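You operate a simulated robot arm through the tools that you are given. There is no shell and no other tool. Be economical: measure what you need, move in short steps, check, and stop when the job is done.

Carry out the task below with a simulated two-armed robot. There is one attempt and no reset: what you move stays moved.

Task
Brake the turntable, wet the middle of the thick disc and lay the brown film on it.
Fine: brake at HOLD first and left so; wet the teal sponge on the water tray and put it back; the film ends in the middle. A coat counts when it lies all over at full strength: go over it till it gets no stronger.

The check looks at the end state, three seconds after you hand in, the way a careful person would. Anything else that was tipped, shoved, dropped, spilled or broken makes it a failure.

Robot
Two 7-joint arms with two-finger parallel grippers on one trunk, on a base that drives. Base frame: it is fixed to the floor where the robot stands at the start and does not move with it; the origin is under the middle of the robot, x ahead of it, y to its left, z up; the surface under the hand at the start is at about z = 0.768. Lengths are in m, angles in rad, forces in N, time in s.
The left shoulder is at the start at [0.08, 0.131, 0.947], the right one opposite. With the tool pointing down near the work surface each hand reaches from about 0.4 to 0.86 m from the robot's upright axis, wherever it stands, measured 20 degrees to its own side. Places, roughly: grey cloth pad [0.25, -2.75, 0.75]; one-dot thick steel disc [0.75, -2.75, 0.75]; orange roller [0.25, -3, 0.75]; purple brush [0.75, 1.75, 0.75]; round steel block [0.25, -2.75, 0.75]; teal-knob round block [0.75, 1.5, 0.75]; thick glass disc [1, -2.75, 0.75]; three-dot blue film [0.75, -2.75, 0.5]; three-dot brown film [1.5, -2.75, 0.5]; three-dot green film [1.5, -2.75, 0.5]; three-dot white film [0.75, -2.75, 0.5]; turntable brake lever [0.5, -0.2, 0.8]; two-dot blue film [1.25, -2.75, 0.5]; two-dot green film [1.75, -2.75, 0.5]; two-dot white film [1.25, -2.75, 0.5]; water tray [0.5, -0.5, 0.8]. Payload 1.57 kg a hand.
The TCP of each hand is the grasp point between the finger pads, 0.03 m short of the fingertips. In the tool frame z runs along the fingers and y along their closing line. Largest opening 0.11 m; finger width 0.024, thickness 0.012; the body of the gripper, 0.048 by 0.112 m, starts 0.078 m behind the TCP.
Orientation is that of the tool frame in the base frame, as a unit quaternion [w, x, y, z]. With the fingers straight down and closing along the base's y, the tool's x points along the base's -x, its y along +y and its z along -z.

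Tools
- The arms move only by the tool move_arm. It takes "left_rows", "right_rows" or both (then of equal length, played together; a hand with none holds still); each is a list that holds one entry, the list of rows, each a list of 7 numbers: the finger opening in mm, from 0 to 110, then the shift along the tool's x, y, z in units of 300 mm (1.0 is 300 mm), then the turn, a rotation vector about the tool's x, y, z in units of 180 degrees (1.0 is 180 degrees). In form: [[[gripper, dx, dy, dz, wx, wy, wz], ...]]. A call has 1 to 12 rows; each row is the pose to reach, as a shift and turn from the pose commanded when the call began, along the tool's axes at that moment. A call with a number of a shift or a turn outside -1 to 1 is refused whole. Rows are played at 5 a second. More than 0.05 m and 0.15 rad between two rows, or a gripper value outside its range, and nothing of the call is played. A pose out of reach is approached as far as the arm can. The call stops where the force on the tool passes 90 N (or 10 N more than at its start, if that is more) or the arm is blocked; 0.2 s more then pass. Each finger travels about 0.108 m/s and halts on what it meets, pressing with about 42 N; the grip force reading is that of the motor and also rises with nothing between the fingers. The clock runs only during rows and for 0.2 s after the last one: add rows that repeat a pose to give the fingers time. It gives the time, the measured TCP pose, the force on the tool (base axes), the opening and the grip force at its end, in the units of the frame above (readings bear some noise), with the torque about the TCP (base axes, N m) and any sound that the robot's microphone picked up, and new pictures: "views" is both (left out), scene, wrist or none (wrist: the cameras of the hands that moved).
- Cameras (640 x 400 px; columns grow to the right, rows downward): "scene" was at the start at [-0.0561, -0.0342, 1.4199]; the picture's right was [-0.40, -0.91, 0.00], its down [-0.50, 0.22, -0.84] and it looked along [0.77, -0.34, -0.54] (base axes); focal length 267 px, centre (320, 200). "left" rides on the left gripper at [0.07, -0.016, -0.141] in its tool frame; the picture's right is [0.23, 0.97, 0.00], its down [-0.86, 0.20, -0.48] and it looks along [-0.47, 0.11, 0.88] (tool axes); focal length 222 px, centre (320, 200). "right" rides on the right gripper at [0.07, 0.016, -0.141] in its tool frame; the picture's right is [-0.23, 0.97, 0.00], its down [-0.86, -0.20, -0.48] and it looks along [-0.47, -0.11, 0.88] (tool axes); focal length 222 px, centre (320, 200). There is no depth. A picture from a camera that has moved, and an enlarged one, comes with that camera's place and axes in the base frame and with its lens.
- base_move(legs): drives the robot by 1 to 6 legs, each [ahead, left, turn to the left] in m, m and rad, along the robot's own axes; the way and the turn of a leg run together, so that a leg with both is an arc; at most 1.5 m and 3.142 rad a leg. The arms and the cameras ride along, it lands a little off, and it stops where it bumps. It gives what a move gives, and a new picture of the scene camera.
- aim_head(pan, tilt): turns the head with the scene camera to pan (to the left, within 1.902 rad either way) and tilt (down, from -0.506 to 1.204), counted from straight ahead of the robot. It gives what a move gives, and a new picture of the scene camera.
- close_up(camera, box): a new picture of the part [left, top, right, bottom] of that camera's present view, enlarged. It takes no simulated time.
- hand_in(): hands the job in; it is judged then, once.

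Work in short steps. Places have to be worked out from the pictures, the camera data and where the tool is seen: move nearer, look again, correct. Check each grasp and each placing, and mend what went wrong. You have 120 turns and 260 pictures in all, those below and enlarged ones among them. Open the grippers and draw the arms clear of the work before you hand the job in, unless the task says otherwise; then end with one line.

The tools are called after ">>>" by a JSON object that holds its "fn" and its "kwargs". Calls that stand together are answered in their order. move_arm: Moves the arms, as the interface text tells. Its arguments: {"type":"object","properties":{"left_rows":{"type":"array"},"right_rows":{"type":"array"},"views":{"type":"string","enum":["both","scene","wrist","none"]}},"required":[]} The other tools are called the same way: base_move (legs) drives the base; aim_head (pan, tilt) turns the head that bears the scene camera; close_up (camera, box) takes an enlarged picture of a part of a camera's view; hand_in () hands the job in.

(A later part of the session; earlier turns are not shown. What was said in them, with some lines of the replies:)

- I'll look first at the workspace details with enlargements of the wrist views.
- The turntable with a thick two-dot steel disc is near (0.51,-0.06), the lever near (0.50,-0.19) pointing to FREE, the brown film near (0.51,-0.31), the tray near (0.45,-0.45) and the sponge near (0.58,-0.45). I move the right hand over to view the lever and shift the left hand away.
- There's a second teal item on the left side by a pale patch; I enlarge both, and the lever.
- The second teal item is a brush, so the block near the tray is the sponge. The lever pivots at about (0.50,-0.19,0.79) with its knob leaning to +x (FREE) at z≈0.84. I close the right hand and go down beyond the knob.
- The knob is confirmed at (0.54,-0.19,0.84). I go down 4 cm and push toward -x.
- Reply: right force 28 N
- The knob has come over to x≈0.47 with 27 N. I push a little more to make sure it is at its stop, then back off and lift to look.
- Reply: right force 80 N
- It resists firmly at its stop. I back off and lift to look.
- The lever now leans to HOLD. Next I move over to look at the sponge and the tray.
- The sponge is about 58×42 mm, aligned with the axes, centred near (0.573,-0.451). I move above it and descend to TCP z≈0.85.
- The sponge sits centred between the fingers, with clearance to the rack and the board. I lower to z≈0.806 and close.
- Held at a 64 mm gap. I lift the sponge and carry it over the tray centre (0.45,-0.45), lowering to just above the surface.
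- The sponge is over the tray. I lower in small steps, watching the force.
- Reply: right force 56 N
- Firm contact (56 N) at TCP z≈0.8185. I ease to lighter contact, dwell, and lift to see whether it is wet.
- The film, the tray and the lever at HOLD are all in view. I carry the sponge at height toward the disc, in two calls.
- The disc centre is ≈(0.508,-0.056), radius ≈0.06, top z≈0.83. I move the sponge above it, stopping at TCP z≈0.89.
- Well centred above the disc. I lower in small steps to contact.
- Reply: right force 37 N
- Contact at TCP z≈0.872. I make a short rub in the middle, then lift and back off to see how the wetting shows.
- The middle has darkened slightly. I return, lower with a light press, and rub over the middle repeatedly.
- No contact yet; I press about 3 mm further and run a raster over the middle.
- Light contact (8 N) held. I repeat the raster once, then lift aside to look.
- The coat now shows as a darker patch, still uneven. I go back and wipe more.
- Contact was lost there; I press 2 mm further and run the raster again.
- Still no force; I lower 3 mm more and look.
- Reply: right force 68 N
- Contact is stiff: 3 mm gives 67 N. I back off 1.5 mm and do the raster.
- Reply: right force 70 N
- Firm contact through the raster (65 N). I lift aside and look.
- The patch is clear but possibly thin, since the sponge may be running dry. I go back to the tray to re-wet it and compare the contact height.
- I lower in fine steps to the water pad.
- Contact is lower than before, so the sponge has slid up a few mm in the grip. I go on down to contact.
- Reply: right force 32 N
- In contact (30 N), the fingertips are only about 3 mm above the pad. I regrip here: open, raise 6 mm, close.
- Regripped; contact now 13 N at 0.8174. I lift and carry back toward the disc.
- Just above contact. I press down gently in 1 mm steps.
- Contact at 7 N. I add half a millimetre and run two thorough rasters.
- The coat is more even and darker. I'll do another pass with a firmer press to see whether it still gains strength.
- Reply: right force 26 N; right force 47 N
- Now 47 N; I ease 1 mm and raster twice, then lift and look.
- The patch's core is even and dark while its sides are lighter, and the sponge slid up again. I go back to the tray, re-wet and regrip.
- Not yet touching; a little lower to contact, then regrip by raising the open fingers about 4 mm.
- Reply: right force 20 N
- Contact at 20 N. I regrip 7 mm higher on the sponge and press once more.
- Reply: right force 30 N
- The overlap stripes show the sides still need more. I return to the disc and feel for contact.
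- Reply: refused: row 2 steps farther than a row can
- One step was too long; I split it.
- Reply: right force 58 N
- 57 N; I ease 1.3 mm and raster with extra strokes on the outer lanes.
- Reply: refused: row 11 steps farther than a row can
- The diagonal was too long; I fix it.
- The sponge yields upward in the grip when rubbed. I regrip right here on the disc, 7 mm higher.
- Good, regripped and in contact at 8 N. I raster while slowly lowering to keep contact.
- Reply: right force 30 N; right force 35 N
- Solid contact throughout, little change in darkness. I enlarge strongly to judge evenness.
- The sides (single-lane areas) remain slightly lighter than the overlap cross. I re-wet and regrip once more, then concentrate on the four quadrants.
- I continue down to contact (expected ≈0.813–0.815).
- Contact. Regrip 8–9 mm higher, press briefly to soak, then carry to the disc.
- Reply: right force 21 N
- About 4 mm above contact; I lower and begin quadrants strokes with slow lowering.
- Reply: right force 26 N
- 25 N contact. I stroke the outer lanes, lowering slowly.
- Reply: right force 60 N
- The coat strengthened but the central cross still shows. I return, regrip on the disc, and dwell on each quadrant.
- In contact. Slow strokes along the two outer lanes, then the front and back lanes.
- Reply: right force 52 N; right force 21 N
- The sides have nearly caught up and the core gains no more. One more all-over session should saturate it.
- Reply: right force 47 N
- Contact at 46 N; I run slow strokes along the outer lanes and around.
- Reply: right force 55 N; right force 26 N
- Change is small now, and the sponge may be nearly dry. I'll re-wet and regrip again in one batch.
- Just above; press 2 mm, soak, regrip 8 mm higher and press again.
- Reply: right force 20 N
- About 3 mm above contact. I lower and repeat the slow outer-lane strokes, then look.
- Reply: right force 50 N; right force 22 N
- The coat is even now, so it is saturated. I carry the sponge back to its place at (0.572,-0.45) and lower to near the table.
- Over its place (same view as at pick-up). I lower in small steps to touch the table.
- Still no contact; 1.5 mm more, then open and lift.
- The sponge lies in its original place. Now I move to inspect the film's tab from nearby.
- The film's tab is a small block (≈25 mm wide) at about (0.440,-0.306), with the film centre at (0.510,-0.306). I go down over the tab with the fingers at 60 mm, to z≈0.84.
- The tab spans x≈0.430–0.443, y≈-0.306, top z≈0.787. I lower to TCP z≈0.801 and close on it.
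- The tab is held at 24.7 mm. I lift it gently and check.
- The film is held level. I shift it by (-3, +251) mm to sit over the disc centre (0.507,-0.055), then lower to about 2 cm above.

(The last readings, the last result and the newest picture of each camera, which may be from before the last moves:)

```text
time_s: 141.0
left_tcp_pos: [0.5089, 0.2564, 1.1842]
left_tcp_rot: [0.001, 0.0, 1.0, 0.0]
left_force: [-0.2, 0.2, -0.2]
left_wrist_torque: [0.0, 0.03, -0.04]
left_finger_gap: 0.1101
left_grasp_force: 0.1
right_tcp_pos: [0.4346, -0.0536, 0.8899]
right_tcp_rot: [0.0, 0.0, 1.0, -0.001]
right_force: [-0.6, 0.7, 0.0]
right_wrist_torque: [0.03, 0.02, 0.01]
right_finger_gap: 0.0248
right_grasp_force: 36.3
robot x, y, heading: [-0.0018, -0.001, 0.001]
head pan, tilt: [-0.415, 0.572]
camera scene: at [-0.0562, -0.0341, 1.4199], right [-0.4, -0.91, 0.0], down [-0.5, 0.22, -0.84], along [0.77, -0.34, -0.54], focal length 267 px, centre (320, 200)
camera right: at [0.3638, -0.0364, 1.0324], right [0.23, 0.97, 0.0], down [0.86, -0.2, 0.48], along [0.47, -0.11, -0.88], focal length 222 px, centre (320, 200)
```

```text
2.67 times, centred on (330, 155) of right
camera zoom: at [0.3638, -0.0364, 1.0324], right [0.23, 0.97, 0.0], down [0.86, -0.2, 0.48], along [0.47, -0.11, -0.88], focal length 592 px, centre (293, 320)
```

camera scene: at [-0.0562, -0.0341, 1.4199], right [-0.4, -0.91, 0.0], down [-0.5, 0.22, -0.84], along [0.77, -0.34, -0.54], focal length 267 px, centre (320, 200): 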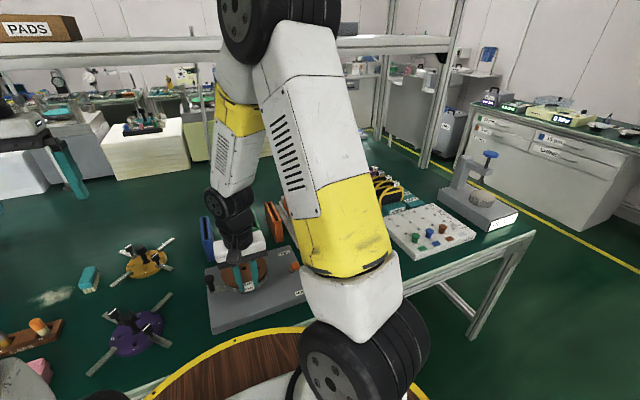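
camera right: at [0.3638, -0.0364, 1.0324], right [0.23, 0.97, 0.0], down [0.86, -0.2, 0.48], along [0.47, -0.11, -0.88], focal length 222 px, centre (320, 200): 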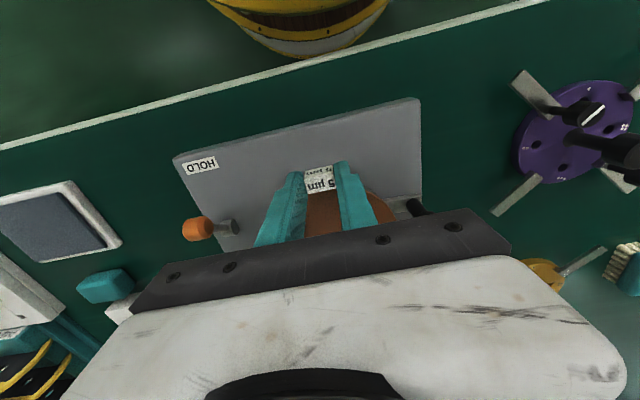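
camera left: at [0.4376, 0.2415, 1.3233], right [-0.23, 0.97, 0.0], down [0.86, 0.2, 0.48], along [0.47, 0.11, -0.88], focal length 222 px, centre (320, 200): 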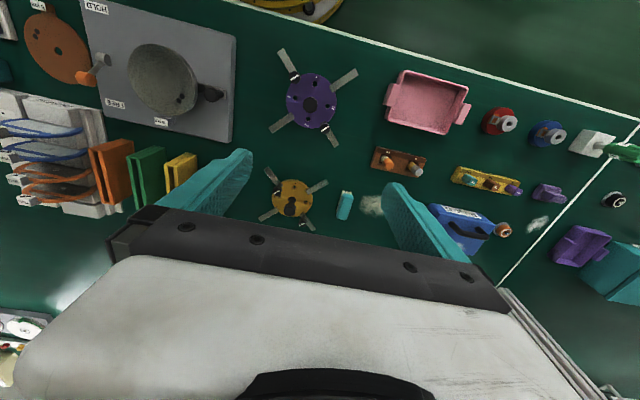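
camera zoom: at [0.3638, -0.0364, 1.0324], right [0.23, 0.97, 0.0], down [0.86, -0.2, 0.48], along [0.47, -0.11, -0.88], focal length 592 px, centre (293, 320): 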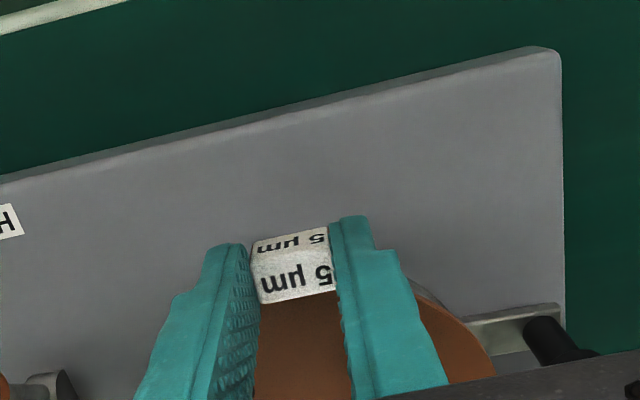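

In the scene view the film's hole projects to (0.505,-0.054), well centred on the disc. I lower in small steps till it rests.

>>> {"fn": "move_arm", "kwargs": {"right_rows": [[[10, -0.004, 0, 0.03, 0, 0, 0], [10, -0.004, 0, 0.05, 0, 0, 0], [10, -0.004, 0, 0.065, 0, 0, 0], [10, -0.004, 0, 0.073, 0, 0, 0], [10, -0.004, 0, 0.077, 0, 0, 0], [10, -0.004, 0, 0.077, 0, 0, 0]]]}}

>>> {"fn": "close_up", "kwargs": {"camera": "scene", "box": [180, 220, 340, 320]}}

```text
time_s: 142.4
left_tcp_pos: [0.5062, 0.2577, 1.1848]
left_tcp_rot: [0.0, 0.0, 1.0, 0.0]
left_force: [0.2, -0.1, -1.3]
left_wrist_torque: [0.02, 0.03, -0.01]
left_finger_gap: 0.1098
left_grasp_force: 0.0
right_tcp_pos: [0.4369, -0.0543, 0.8688]
right_tcp_rot: [0.001, -0.001, 1.0, 0.0]
right_force: [-6.8, 3.2, 42.1]
right_wrist_torque: [0.02, -0.51, 0.06]
right_finger_gap: 0.0248
right_grasp_force: 35.9
robot x, y, heading: [0.0013, 0.0012, 0.0]
head pan, tilt: [-0.415, 0.572]
camera scene: at [-0.0574, -0.0339, 1.4199], right [-0.4, -0.91, 0.0], down [-0.49, 0.22, -0.84], along [0.77, -0.34, -0.54], focal length 267 px, centre (320, 200)
camera right: at [0.3656, -0.0371, 1.0098], right [0.23, 0.97, 0.0], down [0.85, -0.2, 0.48], along [0.47, -0.11, -0.88], focal length 222 px, centre (320, 200)
```

scene: 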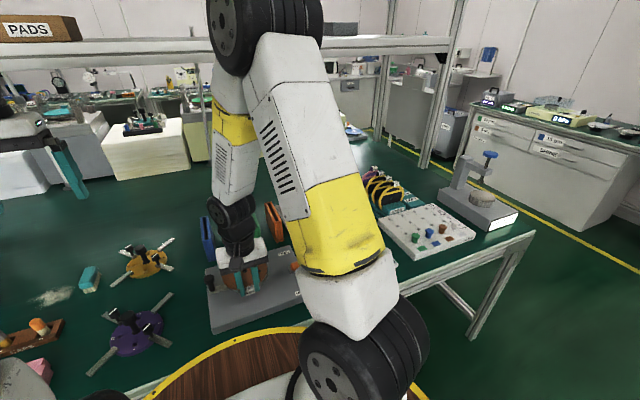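
right: 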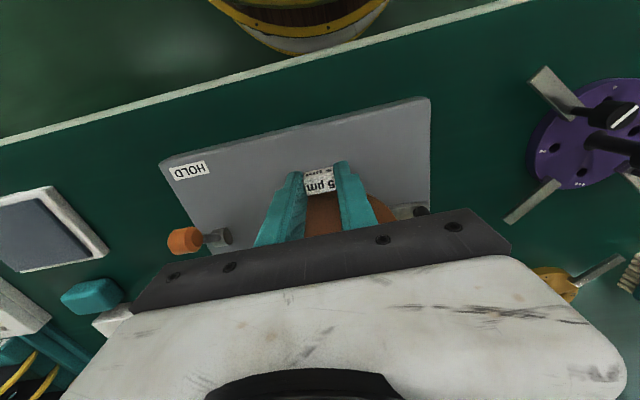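

```text
4.00 times, centred on (260, 270) of scene
camera zoom: at [-0.0574, -0.0339, 1.4199], right [-0.4, -0.91, 0.0], down [-0.49, 0.22, -0.84], along [0.77, -0.34, -0.54], focal length 1069 px, centre (560, -80)
```

zoom: 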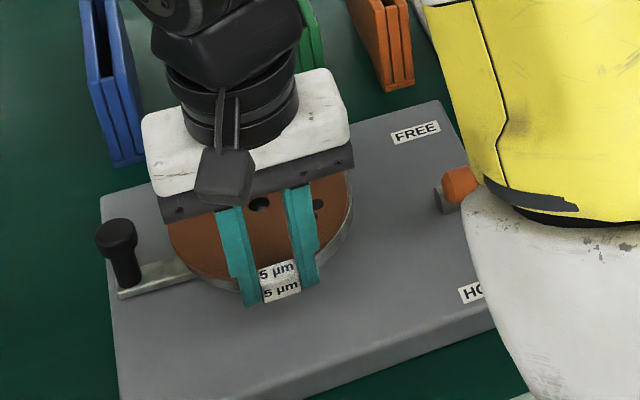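

The film lies on the disc and looks concentric. I ease the force, open, and lift straight up.

>>> {"fn": "move_arm", "kwargs": {"right_rows": [[[10, 0, 0, -0.005, 0, 0, 0], [30, 0, 0, -0.005, 0, 0, 0], [50, 0, 0, -0.005, 0, 0, 0], [50, 0, 0, -0.01, 0, 0, 0], [50, 0, 0, -0.06, 0, 0, 0], [50, 0, 0, -0.18, 0, 0, 0], [50, 0, 0, -0.32, 0, 0, 0], [50, 0, 0, -0.46, 0, 0, 0]]], "views": "wrist"}}

>>> {"fn": "close_up", "kwargs": {"camera": "right", "box": [220, 80, 440, 230]}}

```text
time_s: 144.2
left_tcp_pos: [0.5085, 0.258, 1.1832]
left_tcp_rot: [0.0, 0.0, 1.0, 0.0]
left_force: [0.4, 0.5, 0.7]
left_wrist_torque: [0.0, 0.03, -0.03]
left_finger_gap: 0.1102
left_grasp_force: 0.1
right_tcp_pos: [0.4397, -0.0546, 1.0057]
right_tcp_rot: [0.001, 0.0, 1.0, 0.0]
right_force: [-0.2, -0.6, -0.7]
right_wrist_torque: [0.02, 0.02, -0.02]
right_finger_gap: 0.0499
right_grasp_force: 0.0
robot x, y, heading: [-0.0028, 0.0006, 0.002]
head pan, tilt: [-0.415, 0.572]
camera right: at [0.3688, -0.0372, 1.1487], right [0.23, 0.97, 0.0], down [0.86, -0.2, 0.48], along [0.47, -0.11, -0.88], focal length 222 px, centre (320, 200)
```

right: 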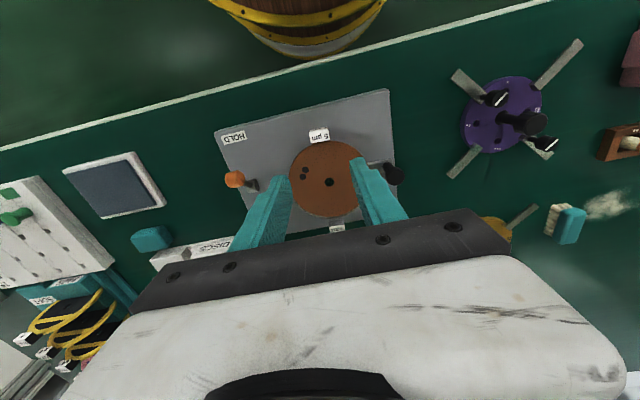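

```text
2.67 times, centred on (330, 155) of right
camera zoom: at [0.3688, -0.0372, 1.1487], right [0.23, 0.97, 0.0], down [0.86, -0.2, 0.48], along [0.47, -0.11, -0.88], focal length 592 px, centre (293, 320)
```

zoom: 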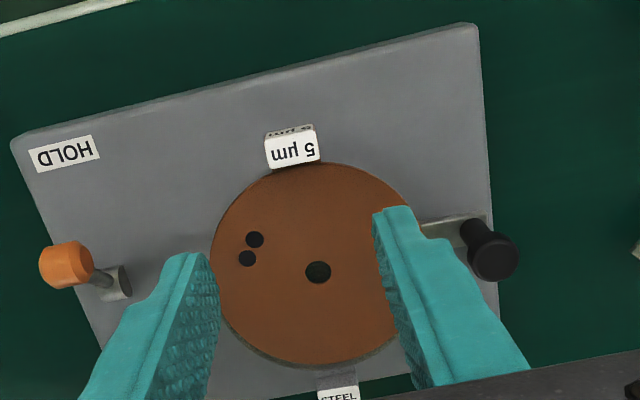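

The film lies flat and covers the disc, off by perhaps 2 mm. I withdraw the right arm up and to the right for a final view.

>>> {"fn": "move_arm", "kwargs": {"right_rows": [[[80, 0, -0.1, -0.1, 0, 0, 0], [110, 0, -0.25, -0.15, 0, 0, 0], [110, 0, -0.4, -0.2, 0, 0, 0], [110, 0, -0.55, -0.25, 0, 0, 0], [110, 0, -0.7, -0.3, 0, 0, 0], [110, 0, -0.85, -0.35, 0, 0, 0], [110, 0, -1.0, -0.4, 0, 0, 0]]]}}

>>> {"fn": "close_up", "kwargs": {"camera": "scene", "box": [180, 180, 340, 340]}}

>>> {"fn": "close_up", "kwargs": {"camera": "left", "box": [0, 0, 280, 220]}}

```text
time_s: 145.8
left_tcp_pos: [0.5078, 0.2579, 1.1842]
left_tcp_rot: [0.0, 0.0, 1.0, 0.0]
left_force: [0.6, -0.2, 0.7]
left_wrist_torque: [-0.04, -0.01, 0.02]
left_finger_gap: 0.1099
left_grasp_force: 0.0
right_tcp_pos: [0.4326, -0.3565, 1.1299]
right_tcp_rot: [0.0, 0.0, 1.0, 0.001]
right_force: [-0.4, -0.1, -0.7]
right_wrist_torque: [-0.02, 0.01, -0.02]
right_finger_gap: 0.1099
right_grasp_force: 0.1
robot x, y, heading: [0.0013, 0.0033, 0.003]
head pan, tilt: [-0.415, 0.572]
camera scene: at [-0.0561, -0.0339, 1.42], right [-0.4, -0.91, 0.0], down [-0.5, 0.22, -0.84], along [0.77, -0.34, -0.54], focal length 267 px, centre (320, 200)
camera right: at [0.3618, -0.3398, 1.2709], right [0.23, 0.97, 0.0], down [0.86, -0.2, 0.48], along [0.47, -0.11, -0.88], focal length 222 px, centre (320, 200)
```

scene: 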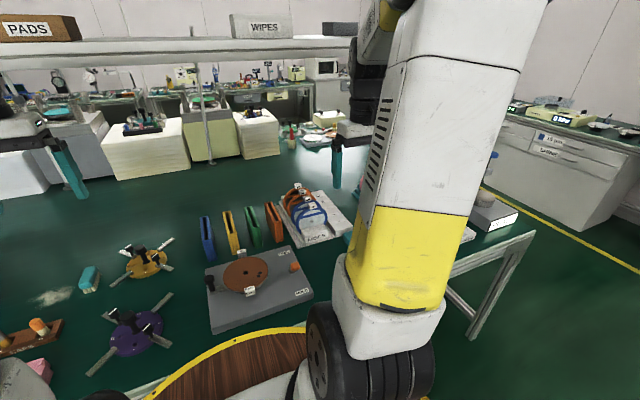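
right: 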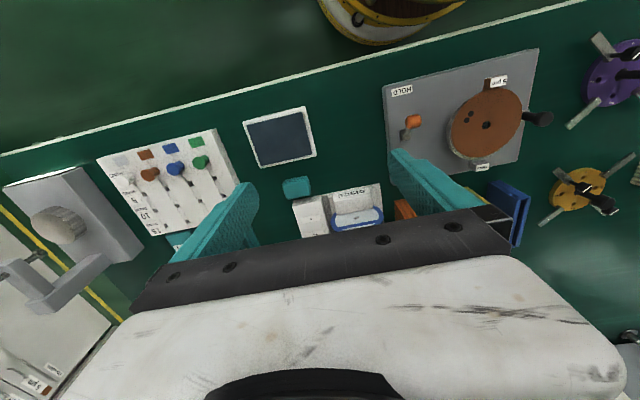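

```text
2.50 times, centred on (260, 260) of scene
camera zoom: at [-0.0561, -0.0339, 1.42], right [-0.4, -0.91, 0.0], down [-0.5, 0.22, -0.84], along [0.77, -0.34, -0.54], focal length 668 px, centre (470, 50)
```

zoom: 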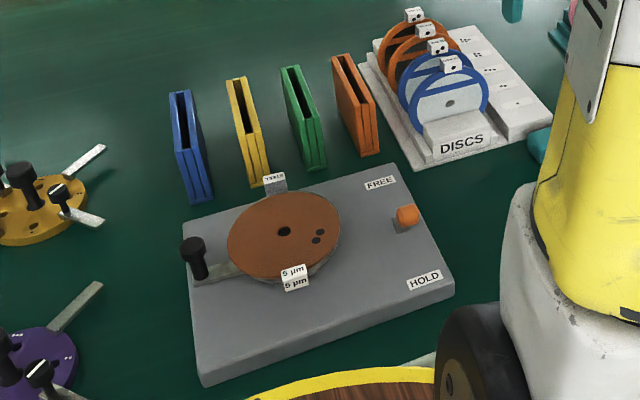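

```text
1.82 times, centred on (140, 110) of left
camera zoom: at [0.4377, 0.2418, 1.3232], right [-0.23, 0.97, 0.0], down [0.86, 0.2, 0.48], along [0.47, 0.11, -0.88], focal length 404 px, centre (647, 364)
```

zoom: 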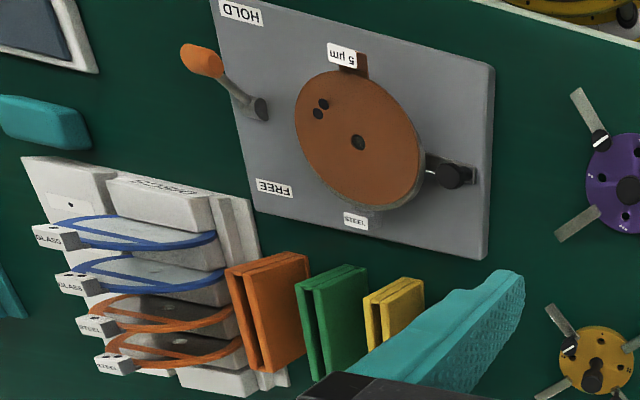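

Brake at HOLD, sponge back, film lying centred on the wetted disc, arms clear and grippers open. I hand in.

>>> {"fn": "hand_in", "kwargs": {}}

```text
The job is handed in.
```

I braked the turntable at HOLD, wetted the middle of the thick steel disc until the coat looked even, put the sponge back in its place, and laid the brown film on the disc, about 2 mm off centre; the job is handed in.
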